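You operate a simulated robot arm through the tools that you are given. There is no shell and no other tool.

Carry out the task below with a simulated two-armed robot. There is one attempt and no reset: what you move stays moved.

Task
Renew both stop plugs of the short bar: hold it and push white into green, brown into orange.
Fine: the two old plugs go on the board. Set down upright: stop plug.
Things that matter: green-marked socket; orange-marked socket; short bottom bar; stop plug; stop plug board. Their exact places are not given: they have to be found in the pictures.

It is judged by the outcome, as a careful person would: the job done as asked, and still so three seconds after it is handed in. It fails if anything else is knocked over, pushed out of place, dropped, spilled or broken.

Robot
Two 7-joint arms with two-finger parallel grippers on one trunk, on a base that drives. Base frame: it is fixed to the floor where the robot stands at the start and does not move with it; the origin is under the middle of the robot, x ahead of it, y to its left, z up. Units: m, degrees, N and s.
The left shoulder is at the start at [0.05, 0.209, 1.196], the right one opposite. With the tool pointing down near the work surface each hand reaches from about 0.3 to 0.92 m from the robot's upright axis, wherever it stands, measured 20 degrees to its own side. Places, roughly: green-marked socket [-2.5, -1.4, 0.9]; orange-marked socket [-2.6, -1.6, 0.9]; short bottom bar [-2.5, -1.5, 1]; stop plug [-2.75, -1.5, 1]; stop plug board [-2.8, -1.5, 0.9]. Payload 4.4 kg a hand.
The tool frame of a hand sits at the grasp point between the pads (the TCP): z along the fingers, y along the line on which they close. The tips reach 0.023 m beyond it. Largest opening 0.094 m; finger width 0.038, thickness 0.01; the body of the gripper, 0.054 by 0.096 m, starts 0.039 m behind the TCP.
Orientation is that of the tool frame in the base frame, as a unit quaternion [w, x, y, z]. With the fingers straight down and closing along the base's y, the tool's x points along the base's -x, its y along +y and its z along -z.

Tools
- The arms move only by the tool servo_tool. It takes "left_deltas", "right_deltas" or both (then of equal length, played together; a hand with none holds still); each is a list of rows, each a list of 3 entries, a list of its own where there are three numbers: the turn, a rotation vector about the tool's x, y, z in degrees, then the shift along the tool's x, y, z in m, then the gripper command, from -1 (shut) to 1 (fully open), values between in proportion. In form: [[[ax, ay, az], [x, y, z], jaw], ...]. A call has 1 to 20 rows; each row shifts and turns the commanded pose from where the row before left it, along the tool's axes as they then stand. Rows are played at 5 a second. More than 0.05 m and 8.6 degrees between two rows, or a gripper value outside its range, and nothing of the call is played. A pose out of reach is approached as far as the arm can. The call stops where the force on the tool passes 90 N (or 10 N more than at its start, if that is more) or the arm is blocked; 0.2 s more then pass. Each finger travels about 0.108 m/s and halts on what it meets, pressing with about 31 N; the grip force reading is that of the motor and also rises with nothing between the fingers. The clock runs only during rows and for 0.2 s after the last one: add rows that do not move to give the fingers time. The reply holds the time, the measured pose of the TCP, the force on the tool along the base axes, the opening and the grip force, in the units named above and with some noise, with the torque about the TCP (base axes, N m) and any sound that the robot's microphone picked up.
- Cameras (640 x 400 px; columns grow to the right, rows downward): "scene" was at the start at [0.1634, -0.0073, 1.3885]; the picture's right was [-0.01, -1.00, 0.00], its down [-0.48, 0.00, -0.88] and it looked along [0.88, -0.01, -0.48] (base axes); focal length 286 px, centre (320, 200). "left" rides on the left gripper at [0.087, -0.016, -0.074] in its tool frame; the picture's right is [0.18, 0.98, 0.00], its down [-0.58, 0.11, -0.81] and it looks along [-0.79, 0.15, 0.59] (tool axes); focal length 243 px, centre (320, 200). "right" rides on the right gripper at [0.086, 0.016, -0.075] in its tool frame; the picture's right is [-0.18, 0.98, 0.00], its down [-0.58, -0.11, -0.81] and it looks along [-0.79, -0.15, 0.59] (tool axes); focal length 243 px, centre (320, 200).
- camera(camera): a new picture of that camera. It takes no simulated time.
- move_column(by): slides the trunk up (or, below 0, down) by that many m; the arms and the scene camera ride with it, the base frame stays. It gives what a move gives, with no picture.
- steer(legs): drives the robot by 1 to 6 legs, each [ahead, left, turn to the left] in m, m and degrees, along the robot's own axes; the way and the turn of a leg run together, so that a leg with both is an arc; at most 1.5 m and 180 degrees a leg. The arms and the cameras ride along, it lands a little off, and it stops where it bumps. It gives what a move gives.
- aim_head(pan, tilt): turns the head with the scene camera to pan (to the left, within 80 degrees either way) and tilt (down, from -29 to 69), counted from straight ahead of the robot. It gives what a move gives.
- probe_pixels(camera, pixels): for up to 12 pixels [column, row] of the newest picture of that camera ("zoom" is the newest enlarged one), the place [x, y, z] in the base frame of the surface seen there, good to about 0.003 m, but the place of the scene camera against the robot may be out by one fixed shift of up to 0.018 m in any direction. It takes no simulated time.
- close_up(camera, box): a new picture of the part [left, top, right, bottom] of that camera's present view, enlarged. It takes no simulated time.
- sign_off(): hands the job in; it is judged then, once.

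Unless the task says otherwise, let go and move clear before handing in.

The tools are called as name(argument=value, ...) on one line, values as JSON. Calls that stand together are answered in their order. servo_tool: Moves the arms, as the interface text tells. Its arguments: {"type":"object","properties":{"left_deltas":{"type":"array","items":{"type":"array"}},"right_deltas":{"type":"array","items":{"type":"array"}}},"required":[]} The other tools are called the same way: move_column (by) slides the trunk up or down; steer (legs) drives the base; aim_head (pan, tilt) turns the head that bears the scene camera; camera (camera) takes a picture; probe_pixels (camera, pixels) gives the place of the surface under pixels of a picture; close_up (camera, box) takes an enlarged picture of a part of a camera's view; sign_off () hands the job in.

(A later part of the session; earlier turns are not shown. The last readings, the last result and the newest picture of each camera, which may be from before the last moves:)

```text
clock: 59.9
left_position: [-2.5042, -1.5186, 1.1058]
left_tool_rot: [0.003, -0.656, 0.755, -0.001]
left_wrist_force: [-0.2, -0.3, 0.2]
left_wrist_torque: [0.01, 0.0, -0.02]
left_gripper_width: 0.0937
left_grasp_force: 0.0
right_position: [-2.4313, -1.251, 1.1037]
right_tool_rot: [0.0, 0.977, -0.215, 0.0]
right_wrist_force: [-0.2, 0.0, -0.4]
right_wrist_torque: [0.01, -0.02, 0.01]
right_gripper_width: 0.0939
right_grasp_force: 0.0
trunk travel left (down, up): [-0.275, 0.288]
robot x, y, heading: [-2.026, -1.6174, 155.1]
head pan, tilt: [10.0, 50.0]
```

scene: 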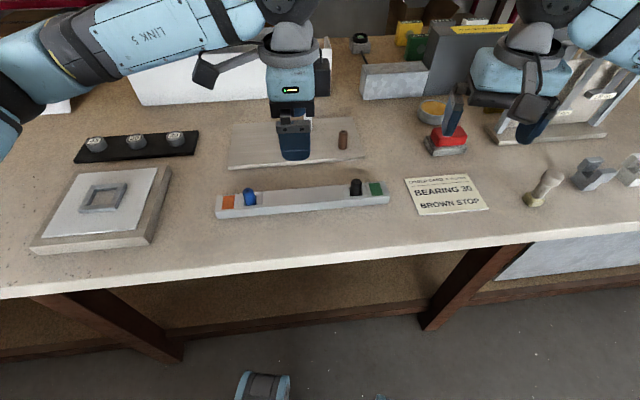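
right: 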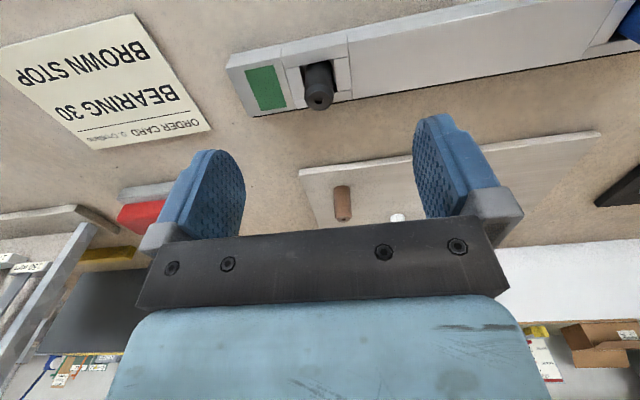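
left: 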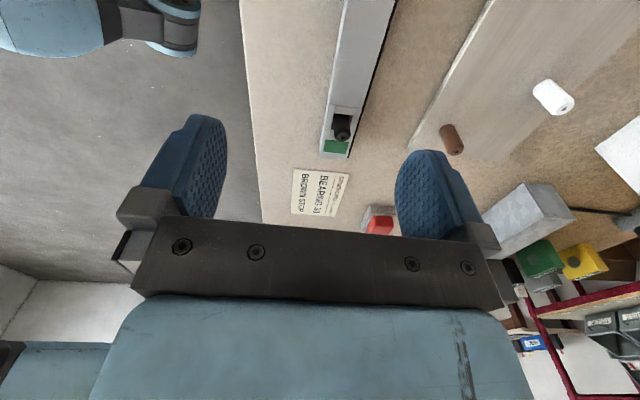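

Yaw now ≈ -98°, matching the bar. I shift over the grip spot between the centre and blue plug, and go down to just above plug height.

servo_tool(left_deltas=[[[0, 0, 0], [0.0142, 0.0142, 0.0], 1], [[0, 0, 0], [0.0142, 0.0142, 0.02], 1], [[0, 0, 0], [0.0143, 0.0141, 0.03], 1], [[0, 0, 0], [0, 0, 0.03], 1], [[0, 0, 0], [0, 0, 0.03], 1], [[0, 0, 0], [0, 0, 0], 1]])

camera(camera="left")

close_up(camera="scene", box=[200, 60, 420, 240])

```text
clock: 61.3
left_position: [-2.5173, -1.5296, 1.044]
left_tool_rot: [0.002, -0.656, 0.755, 0.0]
left_wrist_force: [-0.1, 0.9, 0.3]
left_wrist_torque: [-0.03, 0.02, 0.0]
left_gripper_width: 0.0942
left_grasp_force: 0.1
left hand out of reach, approached as far as the arm can: row 2, 3
right_position: [-2.4329, -1.2511, 1.104]
right_tool_rot: [0.0, 0.977, -0.215, 0.0]
right_wrist_force: [0.2, -0.6, -0.3]
right_wrist_torque: [-0.03, 0.0, 0.01]
right_gripper_width: 0.0939
right_grasp_force: 0.0
trunk travel left (down, up): [-0.275, 0.288]
robot x, y, heading: [-2.0236, -1.6168, 155.1]
head pan, tilt: [10.0, 50.0]
```

```text
taken
```

left: 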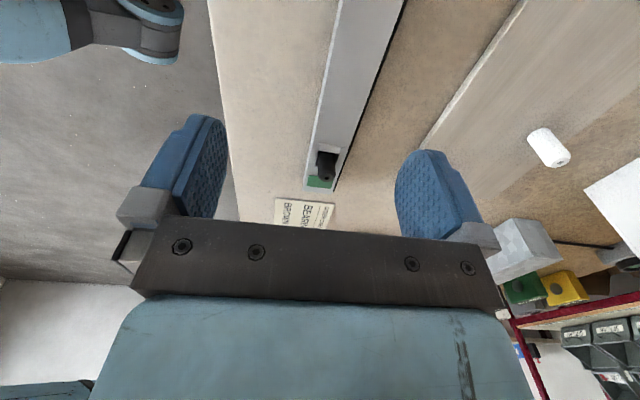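

```text
2.22 times, centred on (310, 150) of scene
```

zoom: 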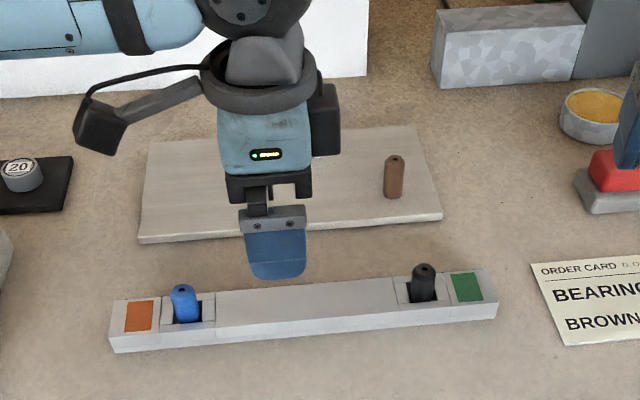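

The wrist limit depends on where the left shoulder stands, not on heading. I raise the left hand, turn back 17° left and shift the robot further left so the shoulder direction suits the grip.

servo_tool(left_deltas=[[[0, 0, 0], [0, 0, -0.03], 1], [[0, 0, 0], [0, 0, -0.03], 1]])

steer(legs=[[0, 0, 17], [0, 0.085, 0]])

aim_head(pan=-5, tilt=50)

camera(camera="scene")

```text
clock: 61.9
left_position: [-2.5185, -1.5306, 1.1061]
left_tool_rot: [0.003, -0.656, 0.755, 0.001]
left_wrist_force: [0.9, -0.4, -0.4]
left_wrist_torque: [0.03, 0.01, 0.0]
left_gripper_width: 0.0939
left_grasp_force: 0.1
right_position: [-2.4314, -1.2524, 1.1043]
right_tool_rot: [0.0, 0.977, -0.214, 0.0]
right_wrist_force: [0.7, -0.1, 0.3]
right_wrist_torque: [-0.01, -0.01, -0.01]
right_gripper_width: 0.0943
right_grasp_force: 0.0
trunk travel left (down, up): [-0.275, 0.288]
robot x, y, heading: [-2.0244, -1.623, 155.4]
head pan, tilt: [10.0, 50.0]
```

```text
clock: 64.3
left_position: [-2.5338, -1.7654, 1.1053]
left_tool_rot: [-0.002, 0.762, -0.648, 0.0]
left_wrist_force: [-0.4, 0.1, 0.8]
left_wrist_torque: [0.01, -0.01, 0.0]
left_gripper_width: 0.094
left_grasp_force: 0.1
right_position: [-2.5341, -1.4729, 1.1034]
right_tool_rot: [0.0, 0.998, -0.065, 0.001]
right_wrist_force: [0.5, -0.2, 0.5]
right_wrist_torque: [-0.03, 0.04, -0.03]
right_gripper_width: 0.0941
right_grasp_force: 0.1
trunk travel left (down, up): [-0.275, 0.288]
robot x, y, heading: [-2.0344, -1.7056, 172.4]
head pan, tilt: [10.0, 50.0]
```

```text
clock: 65.1
left_position: [-2.5331, -1.7646, 1.1054]
left_tool_rot: [-0.002, 0.763, -0.646, 0.0]
left_wrist_force: [0.1, -0.2, 0.0]
left_wrist_torque: [-0.04, 0.03, -0.03]
left_gripper_width: 0.0941
left_grasp_force: 0.0
right_position: [-2.5346, -1.4728, 1.1038]
right_tool_rot: [0.001, 0.998, -0.066, -0.001]
right_wrist_force: [0.2, -0.5, -0.7]
right_wrist_torque: [0.01, -0.02, 0.03]
right_gripper_width: 0.0939
right_grasp_force: 0.1
trunk travel left (down, up): [-0.275, 0.288]
robot x, y, heading: [-2.0348, -1.7017, 172.8]
head pan, tilt: [-5.0, 50.0]
```

```text
taken
```

scene: 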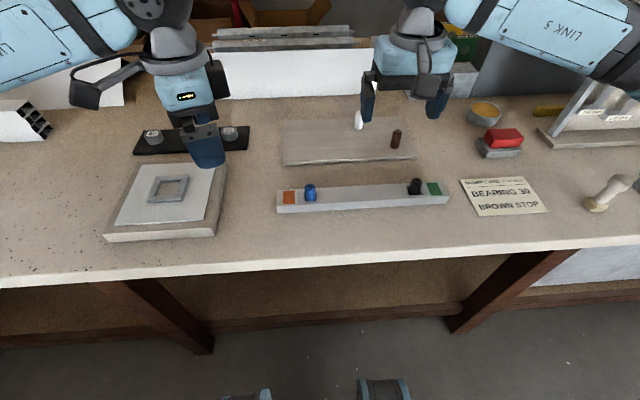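

I move the right hand off to the right, then slide the left hand over the grip spot and complete its yaw to -98°.

servo_tool(right_deltas=[[[0, 0, 0], [0, -0.04, 0], 1], [[0, 0, 0], [0, -0.04, 0], 1], [[0, 0, 0], [0, -0.04, 0], 1]])

servo_tool(left_deltas=[[[0, 0, 0], [-0.042, -0.0032, 0], 1], [[0, 0, 0], [-0.042, -0.0032, 0], 1], [[0, 0, 0], [-0.042, -0.0032, 0], 1], [[0, 0, 0], [-0.042, -0.0032, 0], 1], [[0, 0, 0], [-0.042, -0.0032, 0], 1], [[0, 0, 5.85], [0, 0, 0], 1], [[0, 0, 5.85], [0, 0, 0], 1], [[0, 0, 5.85], [0, 0, 0], 1], [[0, 0, 0], [0, 0, 0], 1]])

camera(camera="scene")

```text
clock: 65.9
left_position: [-2.5321, -1.7645, 1.1062]
left_tool_rot: [-0.001, 0.762, -0.647, 0.0]
left_wrist_force: [-0.1, -1.1, -0.4]
left_wrist_torque: [-0.04, 0.05, -0.01]
left_gripper_width: 0.094
left_grasp_force: 0.1
right_position: [-2.5195, -1.3534, 1.1042]
right_tool_rot: [0.001, 0.998, -0.065, 0.0]
right_wrist_force: [-0.1, 0.4, -0.9]
right_wrist_torque: [-0.04, 0.05, -0.01]
right_gripper_width: 0.094
right_grasp_force: 0.2
trunk travel left (down, up): [-0.275, 0.288]
robot x, y, heading: [-2.0387, -1.7028, 172.6]
head pan, tilt: [-5.0, 50.0]
```

```text
clock: 67.9
left_position: [-2.5512, -1.5553, 1.1058]
left_tool_rot: [-0.003, 0.746, -0.666, -0.001]
left_wrist_force: [0.2, -0.3, -0.3]
left_wrist_torque: [0.01, -0.01, -0.02]
left_gripper_width: 0.0943
left_grasp_force: 0.1
left hand out of reach, approached as far as the arm can: row 6, 7, 8
right_position: [-2.5201, -1.3554, 1.1039]
right_tool_rot: [-0.001, 0.998, -0.064, 0.0]
right_wrist_force: [-0.2, 0.0, -0.1]
right_wrist_torque: [0.0, 0.04, -0.03]
right_gripper_width: 0.0939
right_grasp_force: 0.1
trunk travel left (down, up): [-0.275, 0.288]
robot x, y, heading: [-2.0386, -1.7033, 172.6]
head pan, tilt: [-5.0, 50.0]
```

```text
taken
```

scene: 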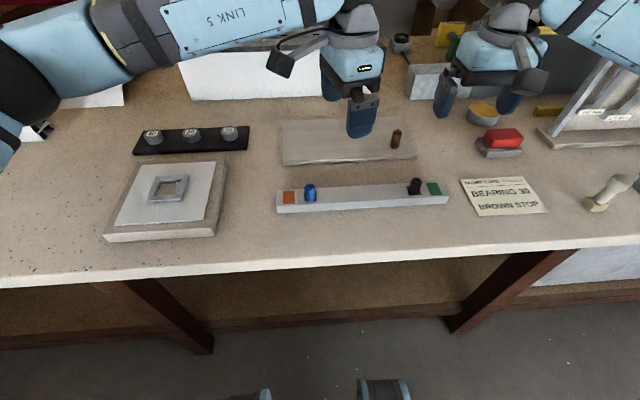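

The left wrist again stops at about 104° relative to the robot. I test turning it the other way (tool x to the right), well above the bench.

servo_tool(left_deltas=[[[0, 0, -8.3], [0, 0, 0], 1], [[0, 0, -8.3], [0, 0, 0], 1], [[0, 0, -8.3], [0, 0, 0], 1], [[0, 0, -8.3], [0, 0, 0], 1], [[0, 0, -8.3], [0, 0, 0], 1], [[0, 0, -8.3], [0, 0, 0], 1], [[0, 0, -8.3], [0, 0, 0], 1], [[0, 0, -8.3], [0, 0, 0], 1], [[0, 0, -8.3], [0, 0, 0], 1], [[0, 0, -8.3], [0, 0, 0], 1], [[0, 0, -8.3], [0, 0, 0], 1], [[0, 0, -8.3], [0, 0, 0], 1], [[0, 0, -8.3], [0, 0, 0], 1], [[0, 0, -8.3], [0, 0, 0], 1], [[0, 0, -8.3], [0, 0, 0], 1], [[0, 0, -8.3], [0, 0, 0], 1], [[0, 0, -8.3], [0, 0, 0], 1], [[0, 0, -8.3], [0, 0, 0], 1], [[0, 0, -8.3], [0, 0, 0], 1], [[0, 0, -8.3], [0, 0, 0], 1]])

camera(camera="scene")

```text
clock: 72.1
left_position: [-2.5499, -1.5557, 1.1064]
left_tool_rot: [-0.001, 0.751, 0.66, 0.003]
left_wrist_force: [0.5, -1.3, -0.3]
left_wrist_torque: [-0.02, 0.02, 0.04]
left_gripper_width: 0.0939
left_grasp_force: 0.0
right_position: [-2.52, -1.3549, 1.1045]
right_tool_rot: [-0.001, 0.998, -0.065, 0.0]
right_wrist_force: [0.2, -0.5, 0.0]
right_wrist_torque: [-0.03, 0.01, 0.02]
right_gripper_width: 0.0938
right_grasp_force: 0.0
trunk travel left (down, up): [-0.275, 0.288]
robot x, y, heading: [-2.0386, -1.7035, 172.5]
head pan, tilt: [-5.0, 50.0]
```

```text
taken
```

scene: 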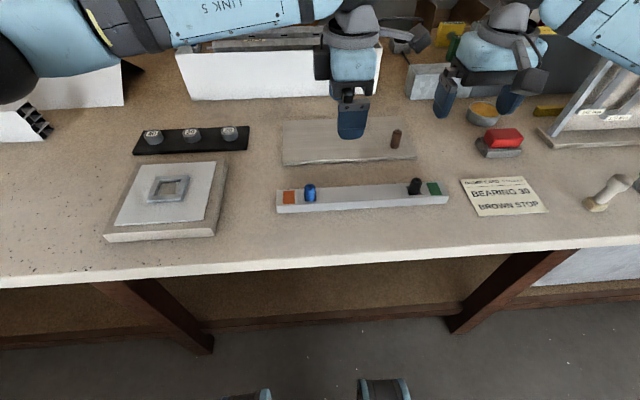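

Turning the other way works (yaw 82.6°). I lean the left hand 25° so its camera keeps clear of the right hand's work at the black plug, and lower it above the bar at a spot ~0.125 m from the black plug.

servo_tool(left_deltas=[[[0, 0, -0.6], [0.034, -0.002, 0], 1], [[0, 8.4, 0], [0, 0, 0], 1], [[0, 8.3, 0], [0, 0, 0], 1], [[0, 8.3, 0], [0, 0, 0], 1], [[0, 0, 0], [-0.0154, 0, 0.0331], 1], [[0, 0, 0], [-0.0154, 0, 0.0331], 1], [[0, 0, 0], [-0.0154, 0, 0.0331], 1], [[0, 0, 0], [-0.0154, 0, 0.0331], 1], [[0, 0, 0], [0, 0, 0], 1]])

camera(camera="scene")

close_up(camera="scene", box=[240, 60, 500, 230])

camera(camera="left")

camera(camera="right")

```text
clock: 74.1
left_position: [-2.5517, -1.5195, 0.9598]
left_tool_rot: [-0.145, 0.731, 0.646, 0.165]
left_wrist_force: [-0.7, -0.2, 0.6]
left_wrist_torque: [-0.02, 0.01, 0.0]
left_gripper_width: 0.0942
left_grasp_force: 0.0
right_position: [-2.5195, -1.3541, 1.1043]
right_tool_rot: [0.0, 0.998, -0.066, 0.0]
right_wrist_force: [-0.6, -0.5, 0.3]
right_wrist_torque: [-0.01, 0.0, 0.04]
right_gripper_width: 0.094
right_grasp_force: 0.0
trunk travel left (down, up): [-0.275, 0.288]
robot x, y, heading: [-2.0333, -1.7017, 172.8]
head pan, tilt: [-5.0, 50.0]
```

```text
taken
```

scene: 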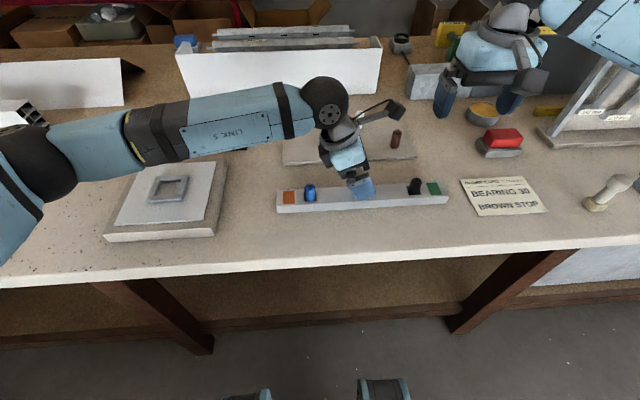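

```text
2.35 times, centred on (370, 145) of scene
```

zoom: 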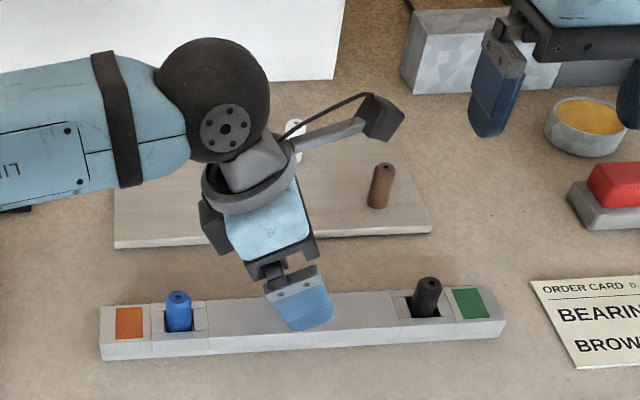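

```text
taken
```

left: 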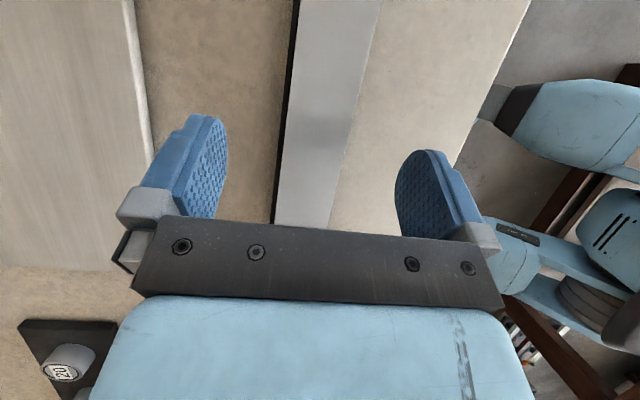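

```text
taken
```

right: 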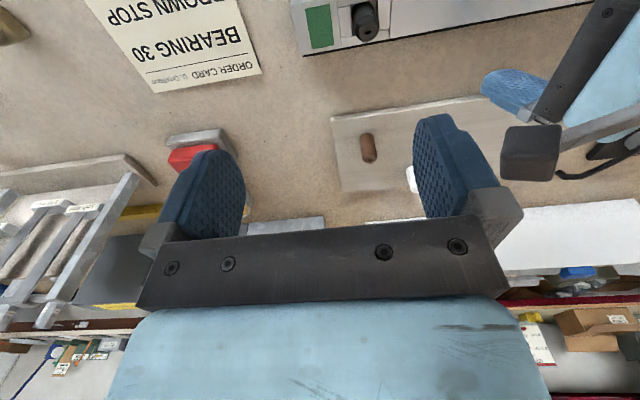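

The bar lies between the left fingers (edges near columns 280 and 340). I measure its edges from the left camera to centre the grip exactly.

probe_pixels(camera="left", pixels=[[295, 80], [299, 80], [291, 80], [362, 80], [366, 80], [358, 80], [285, 160], [281, 160], [343, 160], [347, 160], [310, 120], [250, 120]])

```text
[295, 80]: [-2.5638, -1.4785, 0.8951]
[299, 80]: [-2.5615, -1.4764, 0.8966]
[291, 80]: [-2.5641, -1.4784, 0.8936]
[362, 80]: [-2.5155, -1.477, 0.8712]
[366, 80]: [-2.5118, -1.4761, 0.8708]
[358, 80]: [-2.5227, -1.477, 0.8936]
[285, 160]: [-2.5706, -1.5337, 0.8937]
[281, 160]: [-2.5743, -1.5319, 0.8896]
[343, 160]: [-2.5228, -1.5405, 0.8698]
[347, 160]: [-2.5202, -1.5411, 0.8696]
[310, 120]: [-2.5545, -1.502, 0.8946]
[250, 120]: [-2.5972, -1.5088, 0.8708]
```

Bar centre at y=-1.532 is x≈-2.5505. I centre, lower to 5 mm above the table and close the left gripper on the bar.

servo_tool(left_deltas=[[[0, 0, 0], [-0.0111, 0.0027, -0.0052], 1], [[0, 0, 0], [-0.0116, 0, 0.0249], 1], [[0, 0, 0], [-0.0116, 0, 0.0249], 1], [[0, 0, 0], [0, 0, 0], 1], [[0, 0, 0], [0, 0, 0], 0.3], [[0, 0, 0], [0, 0, 0], -1], [[0, 0, 0], [0, 0, 0], -1], [[0, 0, 0], [0, 0, 0], -1]])

close_up(camera="scene", box=[240, 60, 500, 230])

camera(camera="left")

```text
clock: 75.9
left_position: [-2.5491, -1.531, 0.9058]
left_tool_rot: [-0.143, 0.731, 0.646, 0.164]
left_wrist_force: [0.1, 0.7, -0.5]
left_wrist_torque: [0.09, 0.03, -0.13]
left_gripper_width: 0.045
left_grasp_force: 31.2
right_position: [-2.5192, -1.3554, 1.1042]
right_tool_rot: [0.0, 0.998, -0.066, 0.0]
right_wrist_force: [0.1, 0.2, 0.3]
right_wrist_torque: [0.02, 0.02, 0.0]
right_gripper_width: 0.0942
right_grasp_force: 0.1
trunk travel left (down, up): [-0.275, 0.288]
robot x, y, heading: [-2.0368, -1.7046, 172.3]
head pan, tilt: [-5.0, 50.0]
```

```text
2.35 times, centred on (370, 145) of scene
```

zoom: 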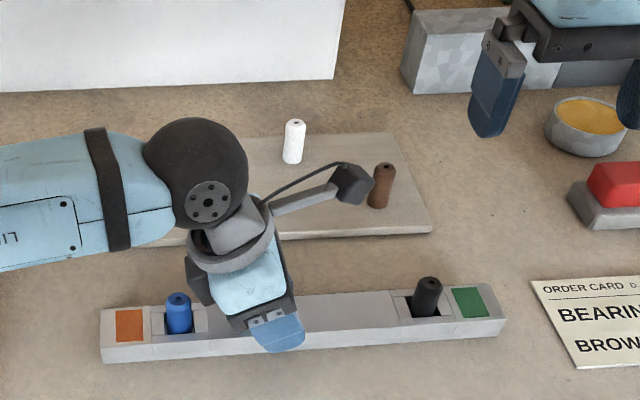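

```text
taken
```

left: 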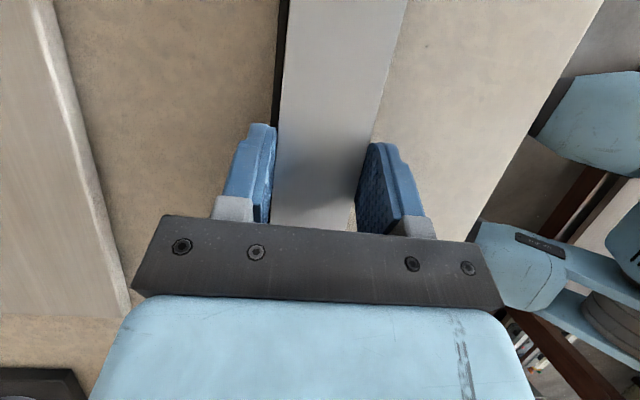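

The bar is held (width 0.045, 31 N). Now I bring the right hand, partly closed, over the black plug for a precise measurement.

servo_tool(right_deltas=[[[0, 0, 0], [-0.0025, 0.0218, 0], 0.1], [[0, 0, 0], [-0.0026, 0.0218, 0.03], 0.1], [[0, 0, 0], [0, 0, 0.04], 0.1], [[0, 0, 0], [0, 0, 0.03], 0.1], [[0, 0, 0], [0, 0, 0], 0.1]])

camera(camera="right")

close_up(camera="right", box=[220, 20, 420, 180])

close_up(camera="scene", box=[300, 60, 500, 210])

```text
clock: 77.1
left_position: [-2.5502, -1.5312, 0.9052]
left_tool_rot: [-0.144, 0.731, 0.646, 0.165]
left_wrist_force: [0.5, 0.2, 0.7]
left_wrist_torque: [0.13, 0.01, -0.06]
left_gripper_width: 0.0447
left_grasp_force: 31.1
right_position: [-2.5287, -1.396, 1.0039]
right_tool_rot: [0.0, 0.998, -0.066, 0.0]
right_wrist_force: [-0.2, 0.4, -0.3]
right_wrist_torque: [-0.02, 0.03, -0.01]
right_gripper_width: 0.0519
right_grasp_force: 0.1
trunk travel left (down, up): [-0.275, 0.288]
robot x, y, heading: [-2.0398, -1.7052, 172.7]
head pan, tilt: [-5.0, 50.0]
```

```text
taken
```

right: 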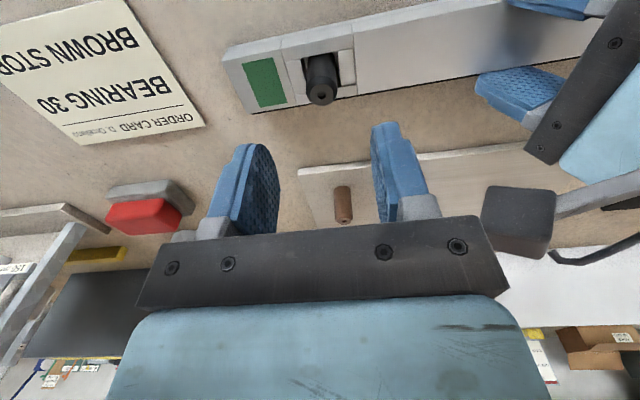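

```text
2.50 times, centred on (320, 100) of right
```

zoom: 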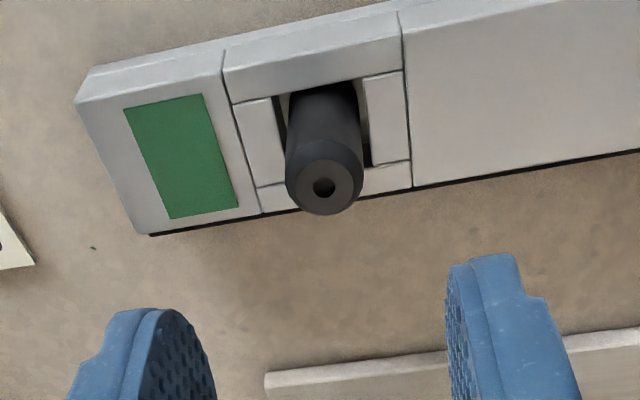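

```text
2.67 times, centred on (400, 135) of scene
```

zoom: 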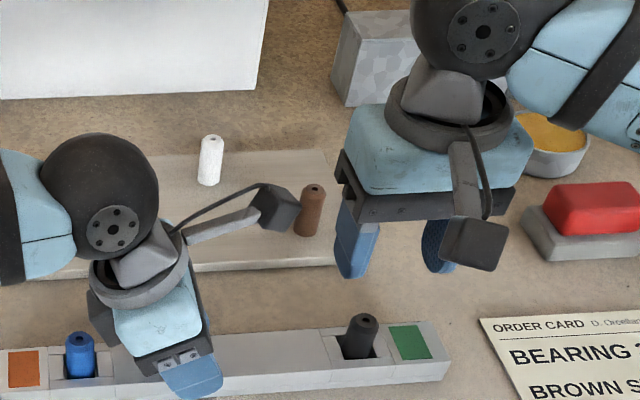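

Projecting the plug's hole (zoom 324,187) puts its centre at (-2.5305,-1.396), 2 mm ahead of the TCP. I lower so the tips end ~4 mm above the bar and close on the black plug.

servo_tool(right_deltas=[[[0, 0, 0], [-0.0018, 0.0003, 0.03], 0.1], [[0, 0, 0], [0, 0, 0.03], 0.1], [[0, 0, 0], [0, 0, 0.022], 0.1], [[0, 0, 0], [0, 0, 0], 0.1], [[0, 0, 0], [0, 0, 0], -0.4], [[0, 0, 0], [0, 0, 0], -1], [[0, 0, 0], [0, 0, 0], -1]])

camera(camera="right")

close_up(camera="scene", box=[300, 60, 500, 210])

```text
clock: 78.7
left_position: [-2.5496, -1.5317, 0.9063]
left_tool_rot: [-0.144, 0.731, 0.646, 0.164]
left_wrist_force: [0.0, 0.0, 0.0]
left_wrist_torque: [0.11, 0.01, -0.05]
left_gripper_width: 0.0447
left_grasp_force: 31.2
right_position: [-2.5312, -1.397, 0.9224]
right_tool_rot: [0.001, 0.998, -0.066, 0.001]
right_wrist_force: [0.4, 0.5, 0.4]
right_wrist_torque: [-0.01, 0.01, -0.02]
right_gripper_width: 0.0203
right_grasp_force: 30.6
trunk travel left (down, up): [-0.275, 0.288]
robot x, y, heading: [-2.0336, -1.7064, 172.5]
head pan, tilt: [-5.0, 50.0]
```

```text
taken
```

right: 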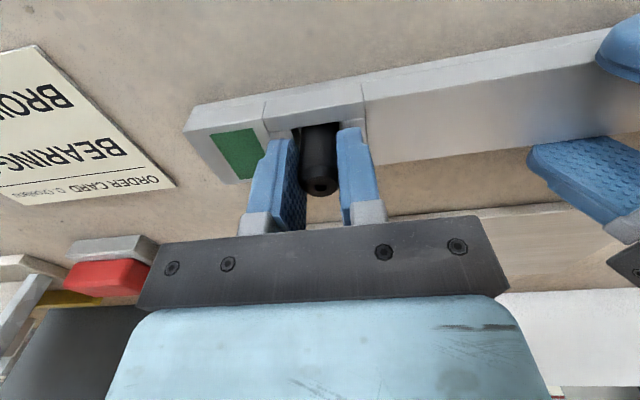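

```text
2.67 times, centred on (400, 135) of scene
```

zoom: 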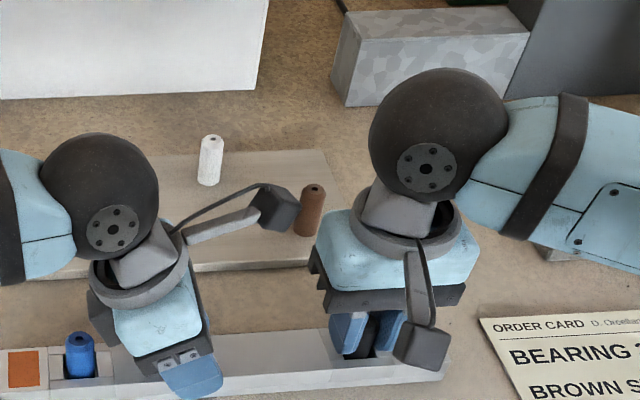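

The black plug is gripped (20 mm wide). I pull straight up in small steps, watching force.

servo_tool(right_deltas=[[[0, 0, 0], [0, 0, -0.003], -1], [[0, 0, 0], [0, 0, -0.004], -1], [[0, 0, 0], [0, 0, -0.005], -1]])

camera(camera="right")

close_up(camera="scene", box=[300, 60, 500, 210])

```text
clock: 79.5
left_position: [-2.5492, -1.5315, 0.9062]
left_tool_rot: [-0.144, 0.731, 0.647, 0.164]
left_wrist_force: [0.8, -0.7, -0.1]
left_wrist_torque: [0.05, 0.04, -0.06]
left_gripper_width: 0.0449
left_grasp_force: 30.7
right_position: [-2.5298, -1.3971, 0.933]
right_tool_rot: [0.0, 0.998, -0.065, -0.001]
right_wrist_force: [-1.2, 0.2, 0.1]
right_wrist_torque: [0.0, 0.02, 0.0]
right_gripper_width: 0.0202
right_grasp_force: 31.3
trunk travel left (down, up): [-0.275, 0.288]
robot x, y, heading: [-2.0359, -1.7063, 172.6]
head pan, tilt: [-5.0, 50.0]
```

```text
taken
```

right: 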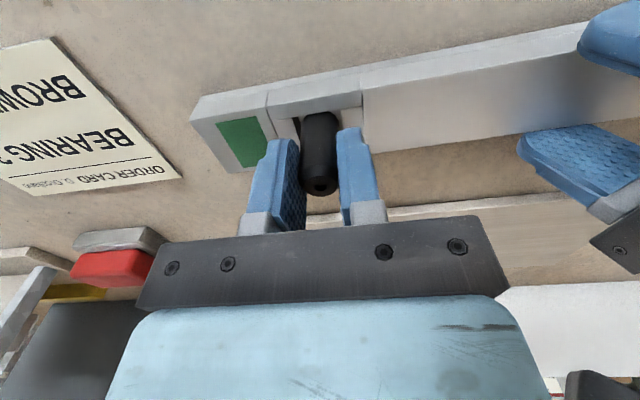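

```text
2.67 times, centred on (400, 135) of scene
```

zoom: 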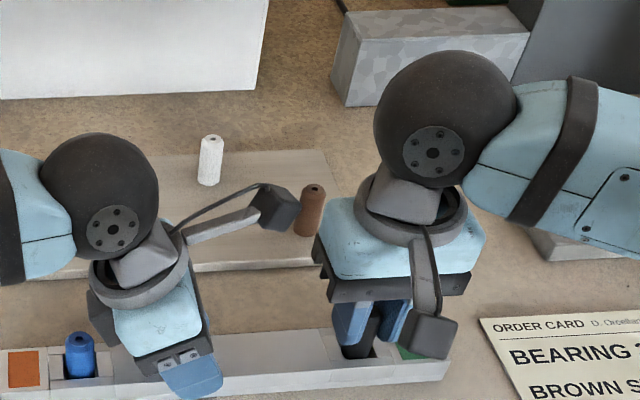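

It slides out with almost no force. I lift it well clear and look at the empty socket.

servo_tool(right_deltas=[[[0, 0, 0], [0, 0, -0.015], -1], [[0, 0, 0], [0, 0, -0.025], -1], [[0, 0, 0], [0, 0, -0.03], -1], [[0, 0, 0], [0, 0, 0], -1]])

camera(camera="right")

close_up(camera="right", box=[220, 0, 420, 160])

close_up(camera="scene", box=[300, 60, 500, 210])

```text
clock: 80.5
left_position: [-2.5512, -1.532, 0.905]
left_tool_rot: [-0.143, 0.731, 0.646, 0.164]
left_wrist_force: [-0.2, 0.3, 0.3]
left_wrist_torque: [-0.03, 0.06, 0.02]
left_gripper_width: 0.0449
left_grasp_force: 30.6
right_position: [-2.5318, -1.397, 1.0025]
right_tool_rot: [-0.001, 0.998, -0.064, 0.0]
right_wrist_force: [0.1, -0.2, -0.5]
right_wrist_torque: [0.0, -0.01, -0.01]
right_gripper_width: 0.0201
right_grasp_force: 31.0
trunk travel left (down, up): [-0.275, 0.288]
robot x, y, heading: [-2.0361, -1.7056, 172.4]
head pan, tilt: [-5.0, 50.0]
```

```text
taken
```

right: 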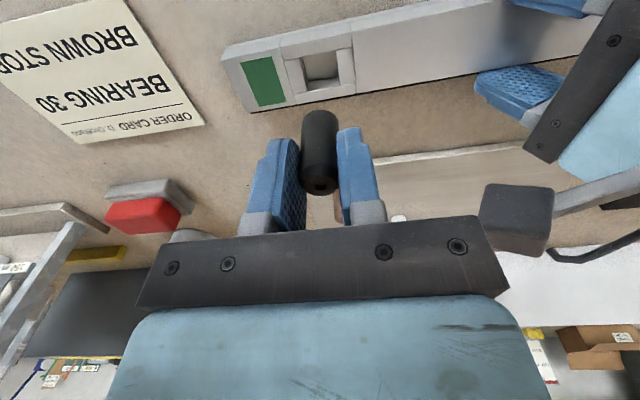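

```text
2.50 times, centred on (320, 80) of right
```

zoom: 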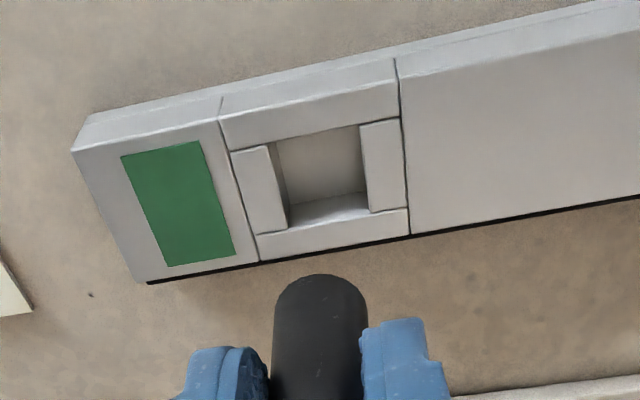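

```text
2.67 times, centred on (400, 135) of scene
```

zoom: 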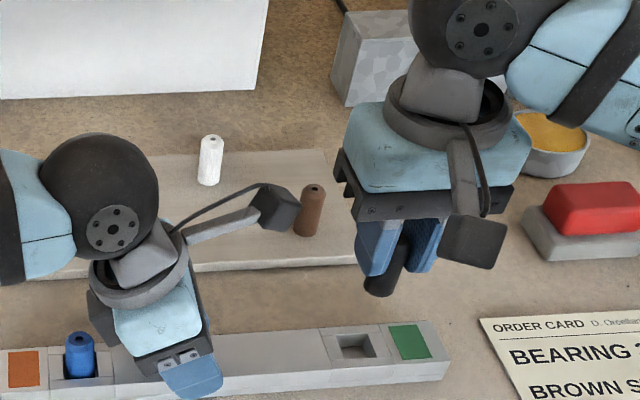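

The socket is a square blind pocket. I probe its rim corners and floor, and the board's free area.

probe_pixels(camera="zoom", pixels=[[355, 348]])

probe_pixels(camera="right", pixels=[[299, 59], [304, 87], [337, 49], [343, 78], [320, 65], [318, 73], [320, 50], [322, 88], [294, 72], [347, 62]])

camera(camera="scene")

probe_pixels(camera="scene", pixels=[[330, 150], [300, 155], [360, 120], [282, 165], [285, 120], [412, 158], [395, 133], [310, 188], [434, 187], [395, 145], [358, 128], [416, 155]])

```text
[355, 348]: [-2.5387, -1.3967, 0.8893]
```

```text
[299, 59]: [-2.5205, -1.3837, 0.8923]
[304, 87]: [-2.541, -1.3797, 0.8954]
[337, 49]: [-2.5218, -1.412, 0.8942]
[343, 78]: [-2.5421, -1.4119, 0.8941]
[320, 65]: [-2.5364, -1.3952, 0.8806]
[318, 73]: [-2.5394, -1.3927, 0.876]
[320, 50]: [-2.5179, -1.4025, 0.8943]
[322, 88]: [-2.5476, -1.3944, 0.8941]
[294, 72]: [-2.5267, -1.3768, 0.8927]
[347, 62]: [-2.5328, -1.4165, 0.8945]
```

```text
taken
```

scene: 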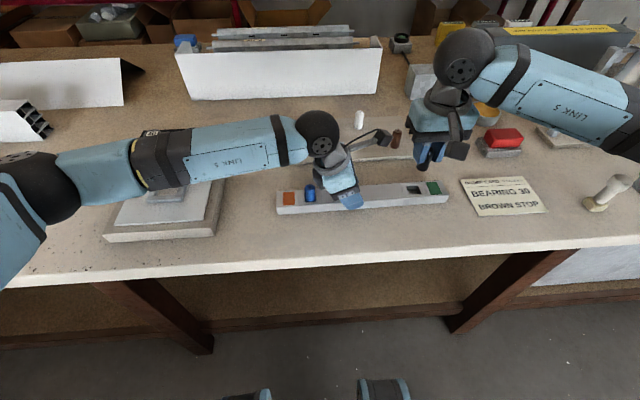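

```text
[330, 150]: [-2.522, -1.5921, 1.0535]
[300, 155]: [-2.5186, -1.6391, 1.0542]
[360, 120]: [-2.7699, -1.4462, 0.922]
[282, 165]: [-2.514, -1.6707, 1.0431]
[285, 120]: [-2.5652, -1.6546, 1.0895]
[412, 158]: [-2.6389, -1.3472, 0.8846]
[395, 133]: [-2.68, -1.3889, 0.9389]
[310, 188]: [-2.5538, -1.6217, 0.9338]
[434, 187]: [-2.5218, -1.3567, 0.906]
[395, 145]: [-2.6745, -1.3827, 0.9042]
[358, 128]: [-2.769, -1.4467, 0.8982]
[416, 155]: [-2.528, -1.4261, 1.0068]
```

The pocket is ~26 mm square, centred at (-2.5335,-1.3963); the black plug (20 mm dia, ~49 mm long) just stands in it. I carry the black plug over to a free spot at the board's right rear, (-2.76,-1.365).

servo_tool(right_deltas=[[[0, 0, 0], [0, 0, -0.025], -1], [[0, 0, 0], [-0.0384, -0.0004, 0], -1], [[0, 0, 0], [-0.0384, -0.0004, 0], -1], [[0, 0, 0], [-0.0384, -0.0004, 0], -1], [[0, 0, 0], [-0.0384, -0.0004, 0], -1], [[0, 0, 0], [-0.0384, -0.0004, 0], -1], [[0, 0, 0], [-0.0384, -0.0004, 0], -1], [[0, 0, 0], [0, 0, 0.02], -1], [[0, 0, 0], [0, 0, 0], -1]])

camera(camera="right")

camera(camera="scene")

close_up(camera="scene", box=[300, 40, 500, 210])

```text
clock: 82.5
left_position: [-2.5497, -1.5303, 0.9059]
left_tool_rot: [-0.144, 0.731, 0.646, 0.164]
left_wrist_force: [-0.4, -1.0, 0.7]
left_wrist_torque: [0.08, 0.04, -0.03]
left_gripper_width: 0.0448
left_grasp_force: 30.6
right_position: [-2.7588, -1.3632, 1.0095]
right_tool_rot: [0.0, 0.998, -0.065, -0.001]
right_wrist_force: [0.6, 0.0, -0.8]
right_wrist_torque: [0.03, 0.02, 0.01]
right_gripper_width: 0.0201
right_grasp_force: 30.9
trunk travel left (down, up): [-0.275, 0.288]
robot x, y, heading: [-2.0376, -1.7066, 172.8]
head pan, tilt: [-5.0, 50.0]
```

```text
taken
```

right: 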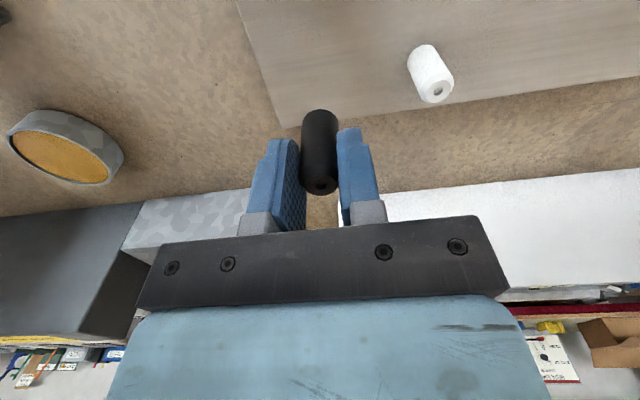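

```text
taken
```

scene: 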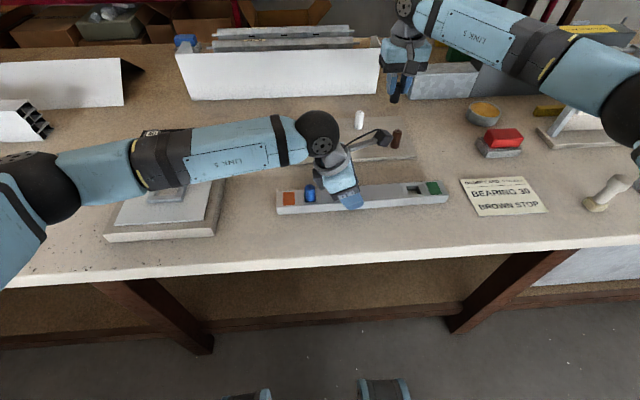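

```text
2.35 times, centred on (400, 125) of scene
```

zoom: 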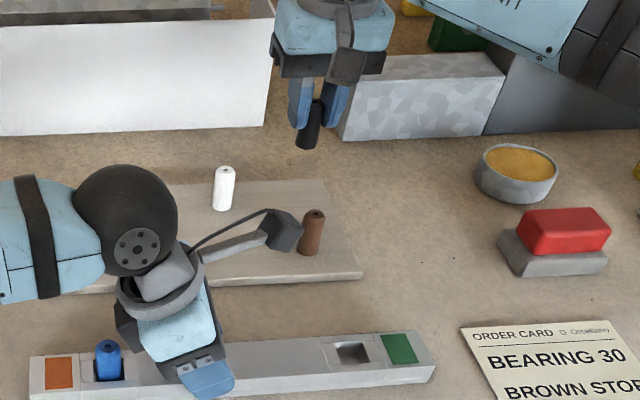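

The spot is clear: board corner lies ~5 cm further out, white plug 8 cm to the left. I lower the black plug onto the board.

servo_tool(right_deltas=[[[0, 0, 0], [0, 0, 0.03], -1], [[0, 0, 0], [0, 0, 0.03], -1], [[0, 0, 0], [0, 0, 0.014], -1], [[0, 0, 0], [0, 0, 0.005], -1], [[0, 0, 0], [0, 0, 0.002], -1], [[0, 0, 0], [0, 0, 0], -1]])

camera(camera="right")

close_up(camera="scene", box=[320, 40, 480, 170])

```text
clock: 83.9
left_position: [-2.5512, -1.5315, 0.9046]
left_tool_rot: [-0.144, 0.731, 0.646, 0.164]
left_wrist_force: [0.0, -0.3, -0.6]
left_wrist_torque: [0.02, -0.01, -0.01]
left_gripper_width: 0.0446
left_grasp_force: 31.4
right_position: [-2.7596, -1.3634, 0.928]
right_tool_rot: [0.0, 0.998, -0.065, 0.0]
right_wrist_force: [-0.3, 0.6, 1.5]
right_wrist_torque: [0.01, -0.01, 0.02]
right_gripper_width: 0.0201
right_grasp_force: 30.9
trunk travel left (down, up): [-0.275, 0.288]
robot x, y, heading: [-2.0334, -1.7082, 172.7]
head pan, tilt: [-5.0, 50.0]
```

```text
taken
```

right: 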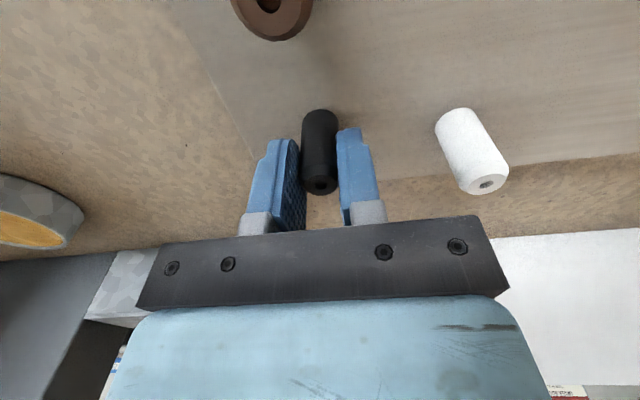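

```text
3.08 times, centred on (400, 105) of scene
```

zoom: 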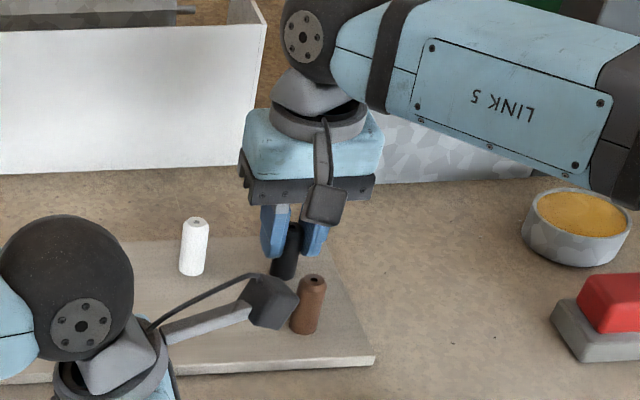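

servo_tool(right_deltas=[[[0, 0, 0], [0, 0, 0.001], -1], [[0, 0, 0], [0, 0, 0.001], -1], [[0, 0, 0], [0, 0, 0], -1]])

```text
clock: 84.7
left_position: [-2.5496, -1.5315, 0.9065]
left_tool_rot: [-0.144, 0.731, 0.647, 0.165]
left_wrist_force: [-1.5, -0.3, 0.2]
left_wrist_torque: [-0.06, -0.02, 0.05]
left_gripper_width: 0.0451
left_grasp_force: 31.2
right_position: [-2.7594, -1.3648, 0.928]
right_tool_rot: [0.0, 0.998, -0.066, -0.001]
right_wrist_force: [-4.1, 2.1, 11.8]
right_wrist_torque: [0.08, 0.16, -0.01]
right_gripper_width: 0.0204
right_grasp_force: 31.1
trunk travel left (down, up): [-0.275, 0.288]
robot x, y, heading: [-2.0358, -1.7022, 172.7]
head pan, tilt: [-5.0, 50.0]
```

Force 11.8 N upward shows the plug is standing on the board. I ease back 1 mm, open slightly, then lift straight up.

servo_tool(right_deltas=[[[0, 0, 0], [0, 0, -0.0015], -1], [[0, 0, 0], [0, 0, 0], -0.5], [[0, 0, 0], [0, 0, 0], -0.3], [[0, 0, 0], [0, 0, 0], -0.2], [[0, 0, 0], [0, 0, -0.02], -0.2], [[0, 0, 0], [0, 0, -0.03], -0.2], [[0, 0, 0], [0, 0, -0.03], -0.2], [[0, 0, 0], [0, 0, 0], -0.1]])

camera(camera="right")

close_up(camera="scene", box=[320, 40, 480, 170])

```text
clock: 86.5
left_position: [-2.5503, -1.5309, 0.9058]
left_tool_rot: [-0.143, 0.732, 0.646, 0.165]
left_wrist_force: [-0.2, 1.0, -0.7]
left_wrist_torque: [0.11, -0.01, 0.04]
left_gripper_width: 0.0449
left_grasp_force: 30.8
right_position: [-2.7599, -1.3635, 1.0077]
right_tool_rot: [0.0, 0.998, -0.066, 0.001]
right_wrist_force: [-0.2, 0.2, -0.1]
right_wrist_torque: [0.01, -0.01, -0.02]
right_gripper_width: 0.0422
right_grasp_force: 0.1
trunk travel left (down, up): [-0.275, 0.288]
robot x, y, heading: [-2.0366, -1.7011, 172.7]
head pan, tilt: [-5.0, 50.0]
```

```text
taken
```

right: 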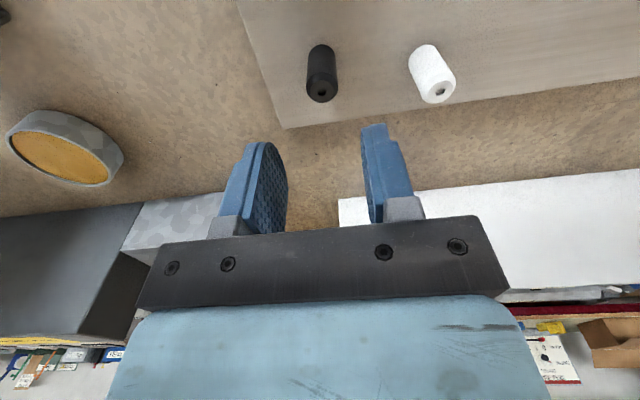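

```text
3.08 times, centred on (400, 105) of scene
```

zoom: 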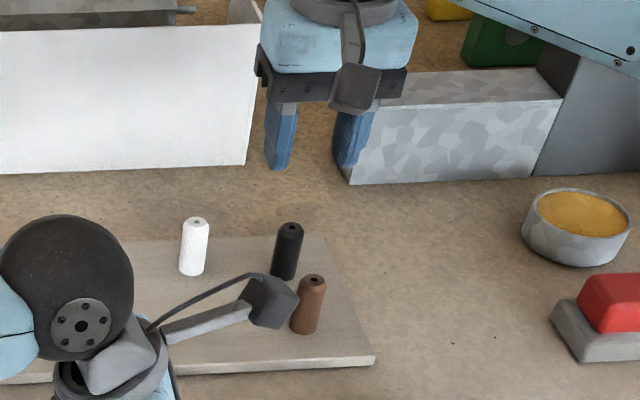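

Black stands upright on the board. I move over the white plug (its hole at pixel ~438,92).

servo_tool(right_deltas=[[[0, 0, 0], [-0.0065, 0.0385, 0], 0], [[0, 0, 0], [-0.0065, 0.0385, 0], 0], [[0, 0, 0], [0, 0, 0], 0]])

camera(camera="right")

close_up(camera="right", box=[220, 20, 420, 180])

close_up(camera="scene", box=[300, 40, 460, 170])

```text
clock: 87.3
left_position: [-2.5504, -1.5316, 0.9065]
left_tool_rot: [-0.143, 0.731, 0.647, 0.164]
left_wrist_force: [-0.2, 0.6, 0.5]
left_wrist_torque: [0.2, -0.03, 0.03]
left_gripper_width: 0.0447
left_grasp_force: 31.1
right_position: [-2.7844, -1.4371, 1.0076]
right_tool_rot: [0.0, 0.998, -0.067, 0.001]
right_wrist_force: [0.1, -0.9, 0.1]
right_wrist_torque: [-0.03, 0.0, -0.01]
right_gripper_width: 0.0471
right_grasp_force: 0.0
trunk travel left (down, up): [-0.275, 0.288]
robot x, y, heading: [-2.0348, -1.7013, 172.7]
head pan, tilt: [-5.0, 50.0]
```

```text
taken
```

right: 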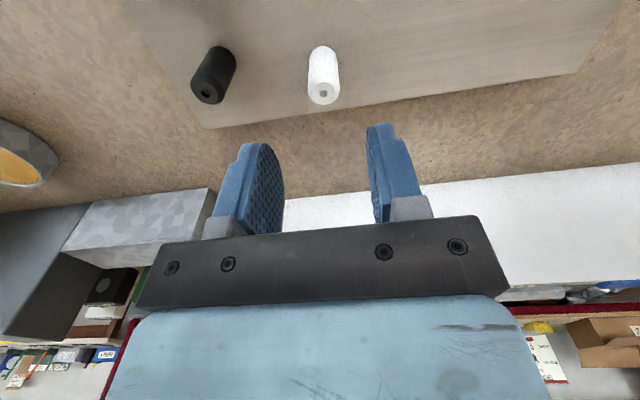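

```text
2.50 times, centred on (320, 100) of right
```

zoom: 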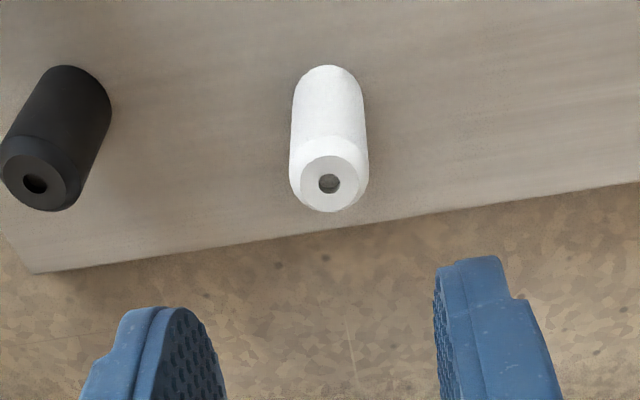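

```text
3.08 times, centred on (380, 105) of scene
```

zoom: 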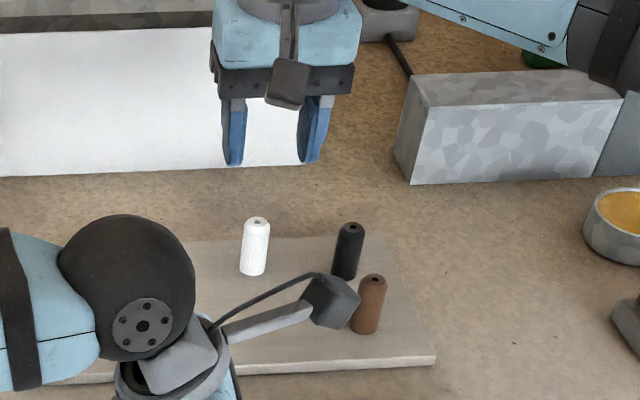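

White plug centre is within 2 mm of the TCP. I lower, tips ~2 cm above the board, and grip it.

servo_tool(right_deltas=[[[0, 0, 0], [-0.0007, 0.002, 0.03], 0], [[0, 0, 0], [0, 0, 0.03], 0], [[0, 0, 0], [0, 0, 0.021], 0], [[0, 0, 0], [0, 0, 0], -0.2], [[0, 0, 0], [0, 0, 0], -0.6], [[0, 0, 0], [0, 0, 0], -1], [[0, 0, 0], [0, 0, 0], -1]])

camera(camera="right")

```text
clock: 88.9
left_position: [-2.5494, -1.5314, 0.9064]
left_tool_rot: [-0.144, 0.731, 0.646, 0.164]
left_wrist_force: [-0.3, 0.5, -0.4]
left_wrist_torque: [0.21, -0.04, 0.05]
left_gripper_width: 0.0448
left_grasp_force: 30.7
right_position: [-2.7848, -1.4398, 0.9255]
right_tool_rot: [0.0, 0.998, -0.065, -0.001]
right_wrist_force: [-0.5, 0.1, -0.2]
right_wrist_torque: [0.0, -0.01, -0.02]
right_gripper_width: 0.0204
right_grasp_force: 30.7
trunk travel left (down, up): [-0.275, 0.288]
robot x, y, heading: [-2.0355, -1.7038, 172.6]
head pan, tilt: [-5.0, 50.0]
```

```text
taken
```

right: 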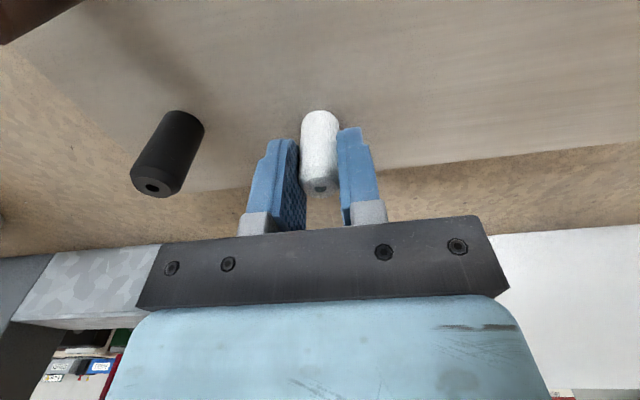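

White is gripped (20.4 mm). I lift it high and carry it over the green socket at (-2.5335,-1.3963).

servo_tool(right_deltas=[[[0, 0, 0], [0, 0, -0.03], -1], [[0, 0, 0], [0, 0, -0.035], -1], [[0, 0, 0], [0, 0, -0.035], -1], [[0, 0, 0], [0.0347, -0.01084, 0], -1], [[0, 0, 0], [0.0347, -0.01084, 0], -1], [[0, 0, 0], [0.0347, -0.01084, 0], -1], [[0, 0, 0], [0.0347, -0.01084, 0], -1], [[0, 0, 0], [0.0347, -0.01084, 0], -1], [[0, 0, 0], [0.0347, -0.01084, 0], -1], [[0, 0, 0], [0.0347, -0.01084, 0], -1], [[0, 0, 0], [0, 0, 0.03], -1], [[0, 0, 0], [0, 0, 0], -1]])

camera(camera="right")

close_up(camera="right", box=[220, 0, 420, 160])

close_up(camera="scene", box=[320, 100, 480, 230])

```text
clock: 91.5
left_position: [-2.5508, -1.531, 0.9064]
left_tool_rot: [-0.144, 0.731, 0.646, 0.164]
left_wrist_force: [-0.1, -0.3, 0.6]
left_wrist_torque: [0.22, -0.02, -0.05]
left_gripper_width: 0.0446
left_grasp_force: 30.6
right_position: [-2.5323, -1.3985, 0.9958]
right_tool_rot: [0.0, 0.998, -0.065, 0.0]
right_wrist_force: [0.3, 0.3, -0.1]
right_wrist_torque: [0.01, 0.02, 0.01]
right_gripper_width: 0.02
right_grasp_force: 30.8
trunk travel left (down, up): [-0.275, 0.288]
robot x, y, heading: [-2.0373, -1.7035, 172.4]
head pan, tilt: [-5.0, 50.0]
```

```text
taken
```

right: 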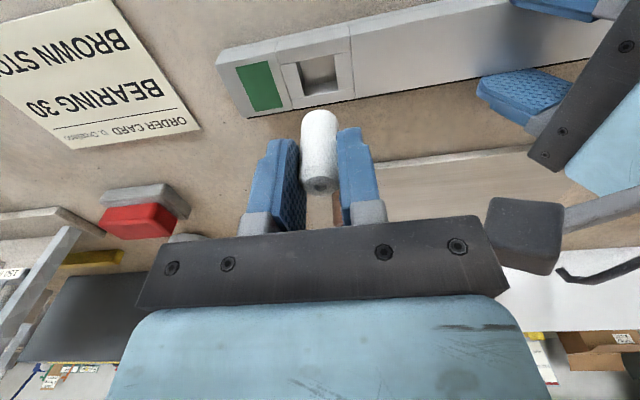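

```text
2.50 times, centred on (320, 80) of right
```

zoom: 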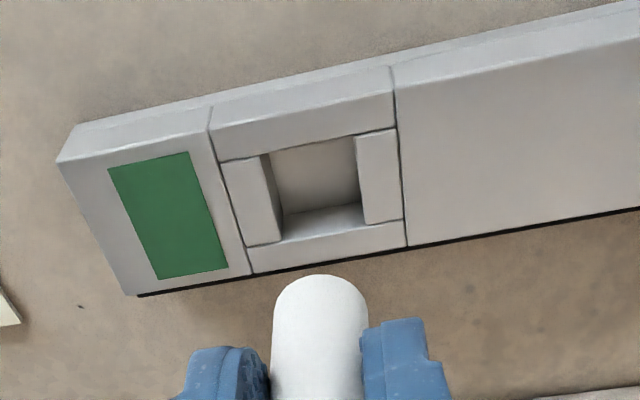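

```text
3.08 times, centred on (400, 165) of scene
```

zoom: 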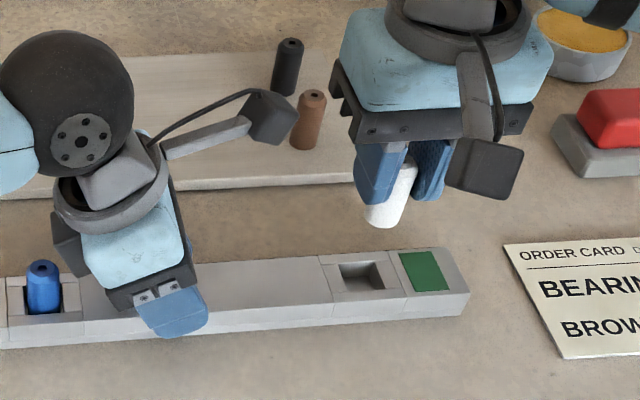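

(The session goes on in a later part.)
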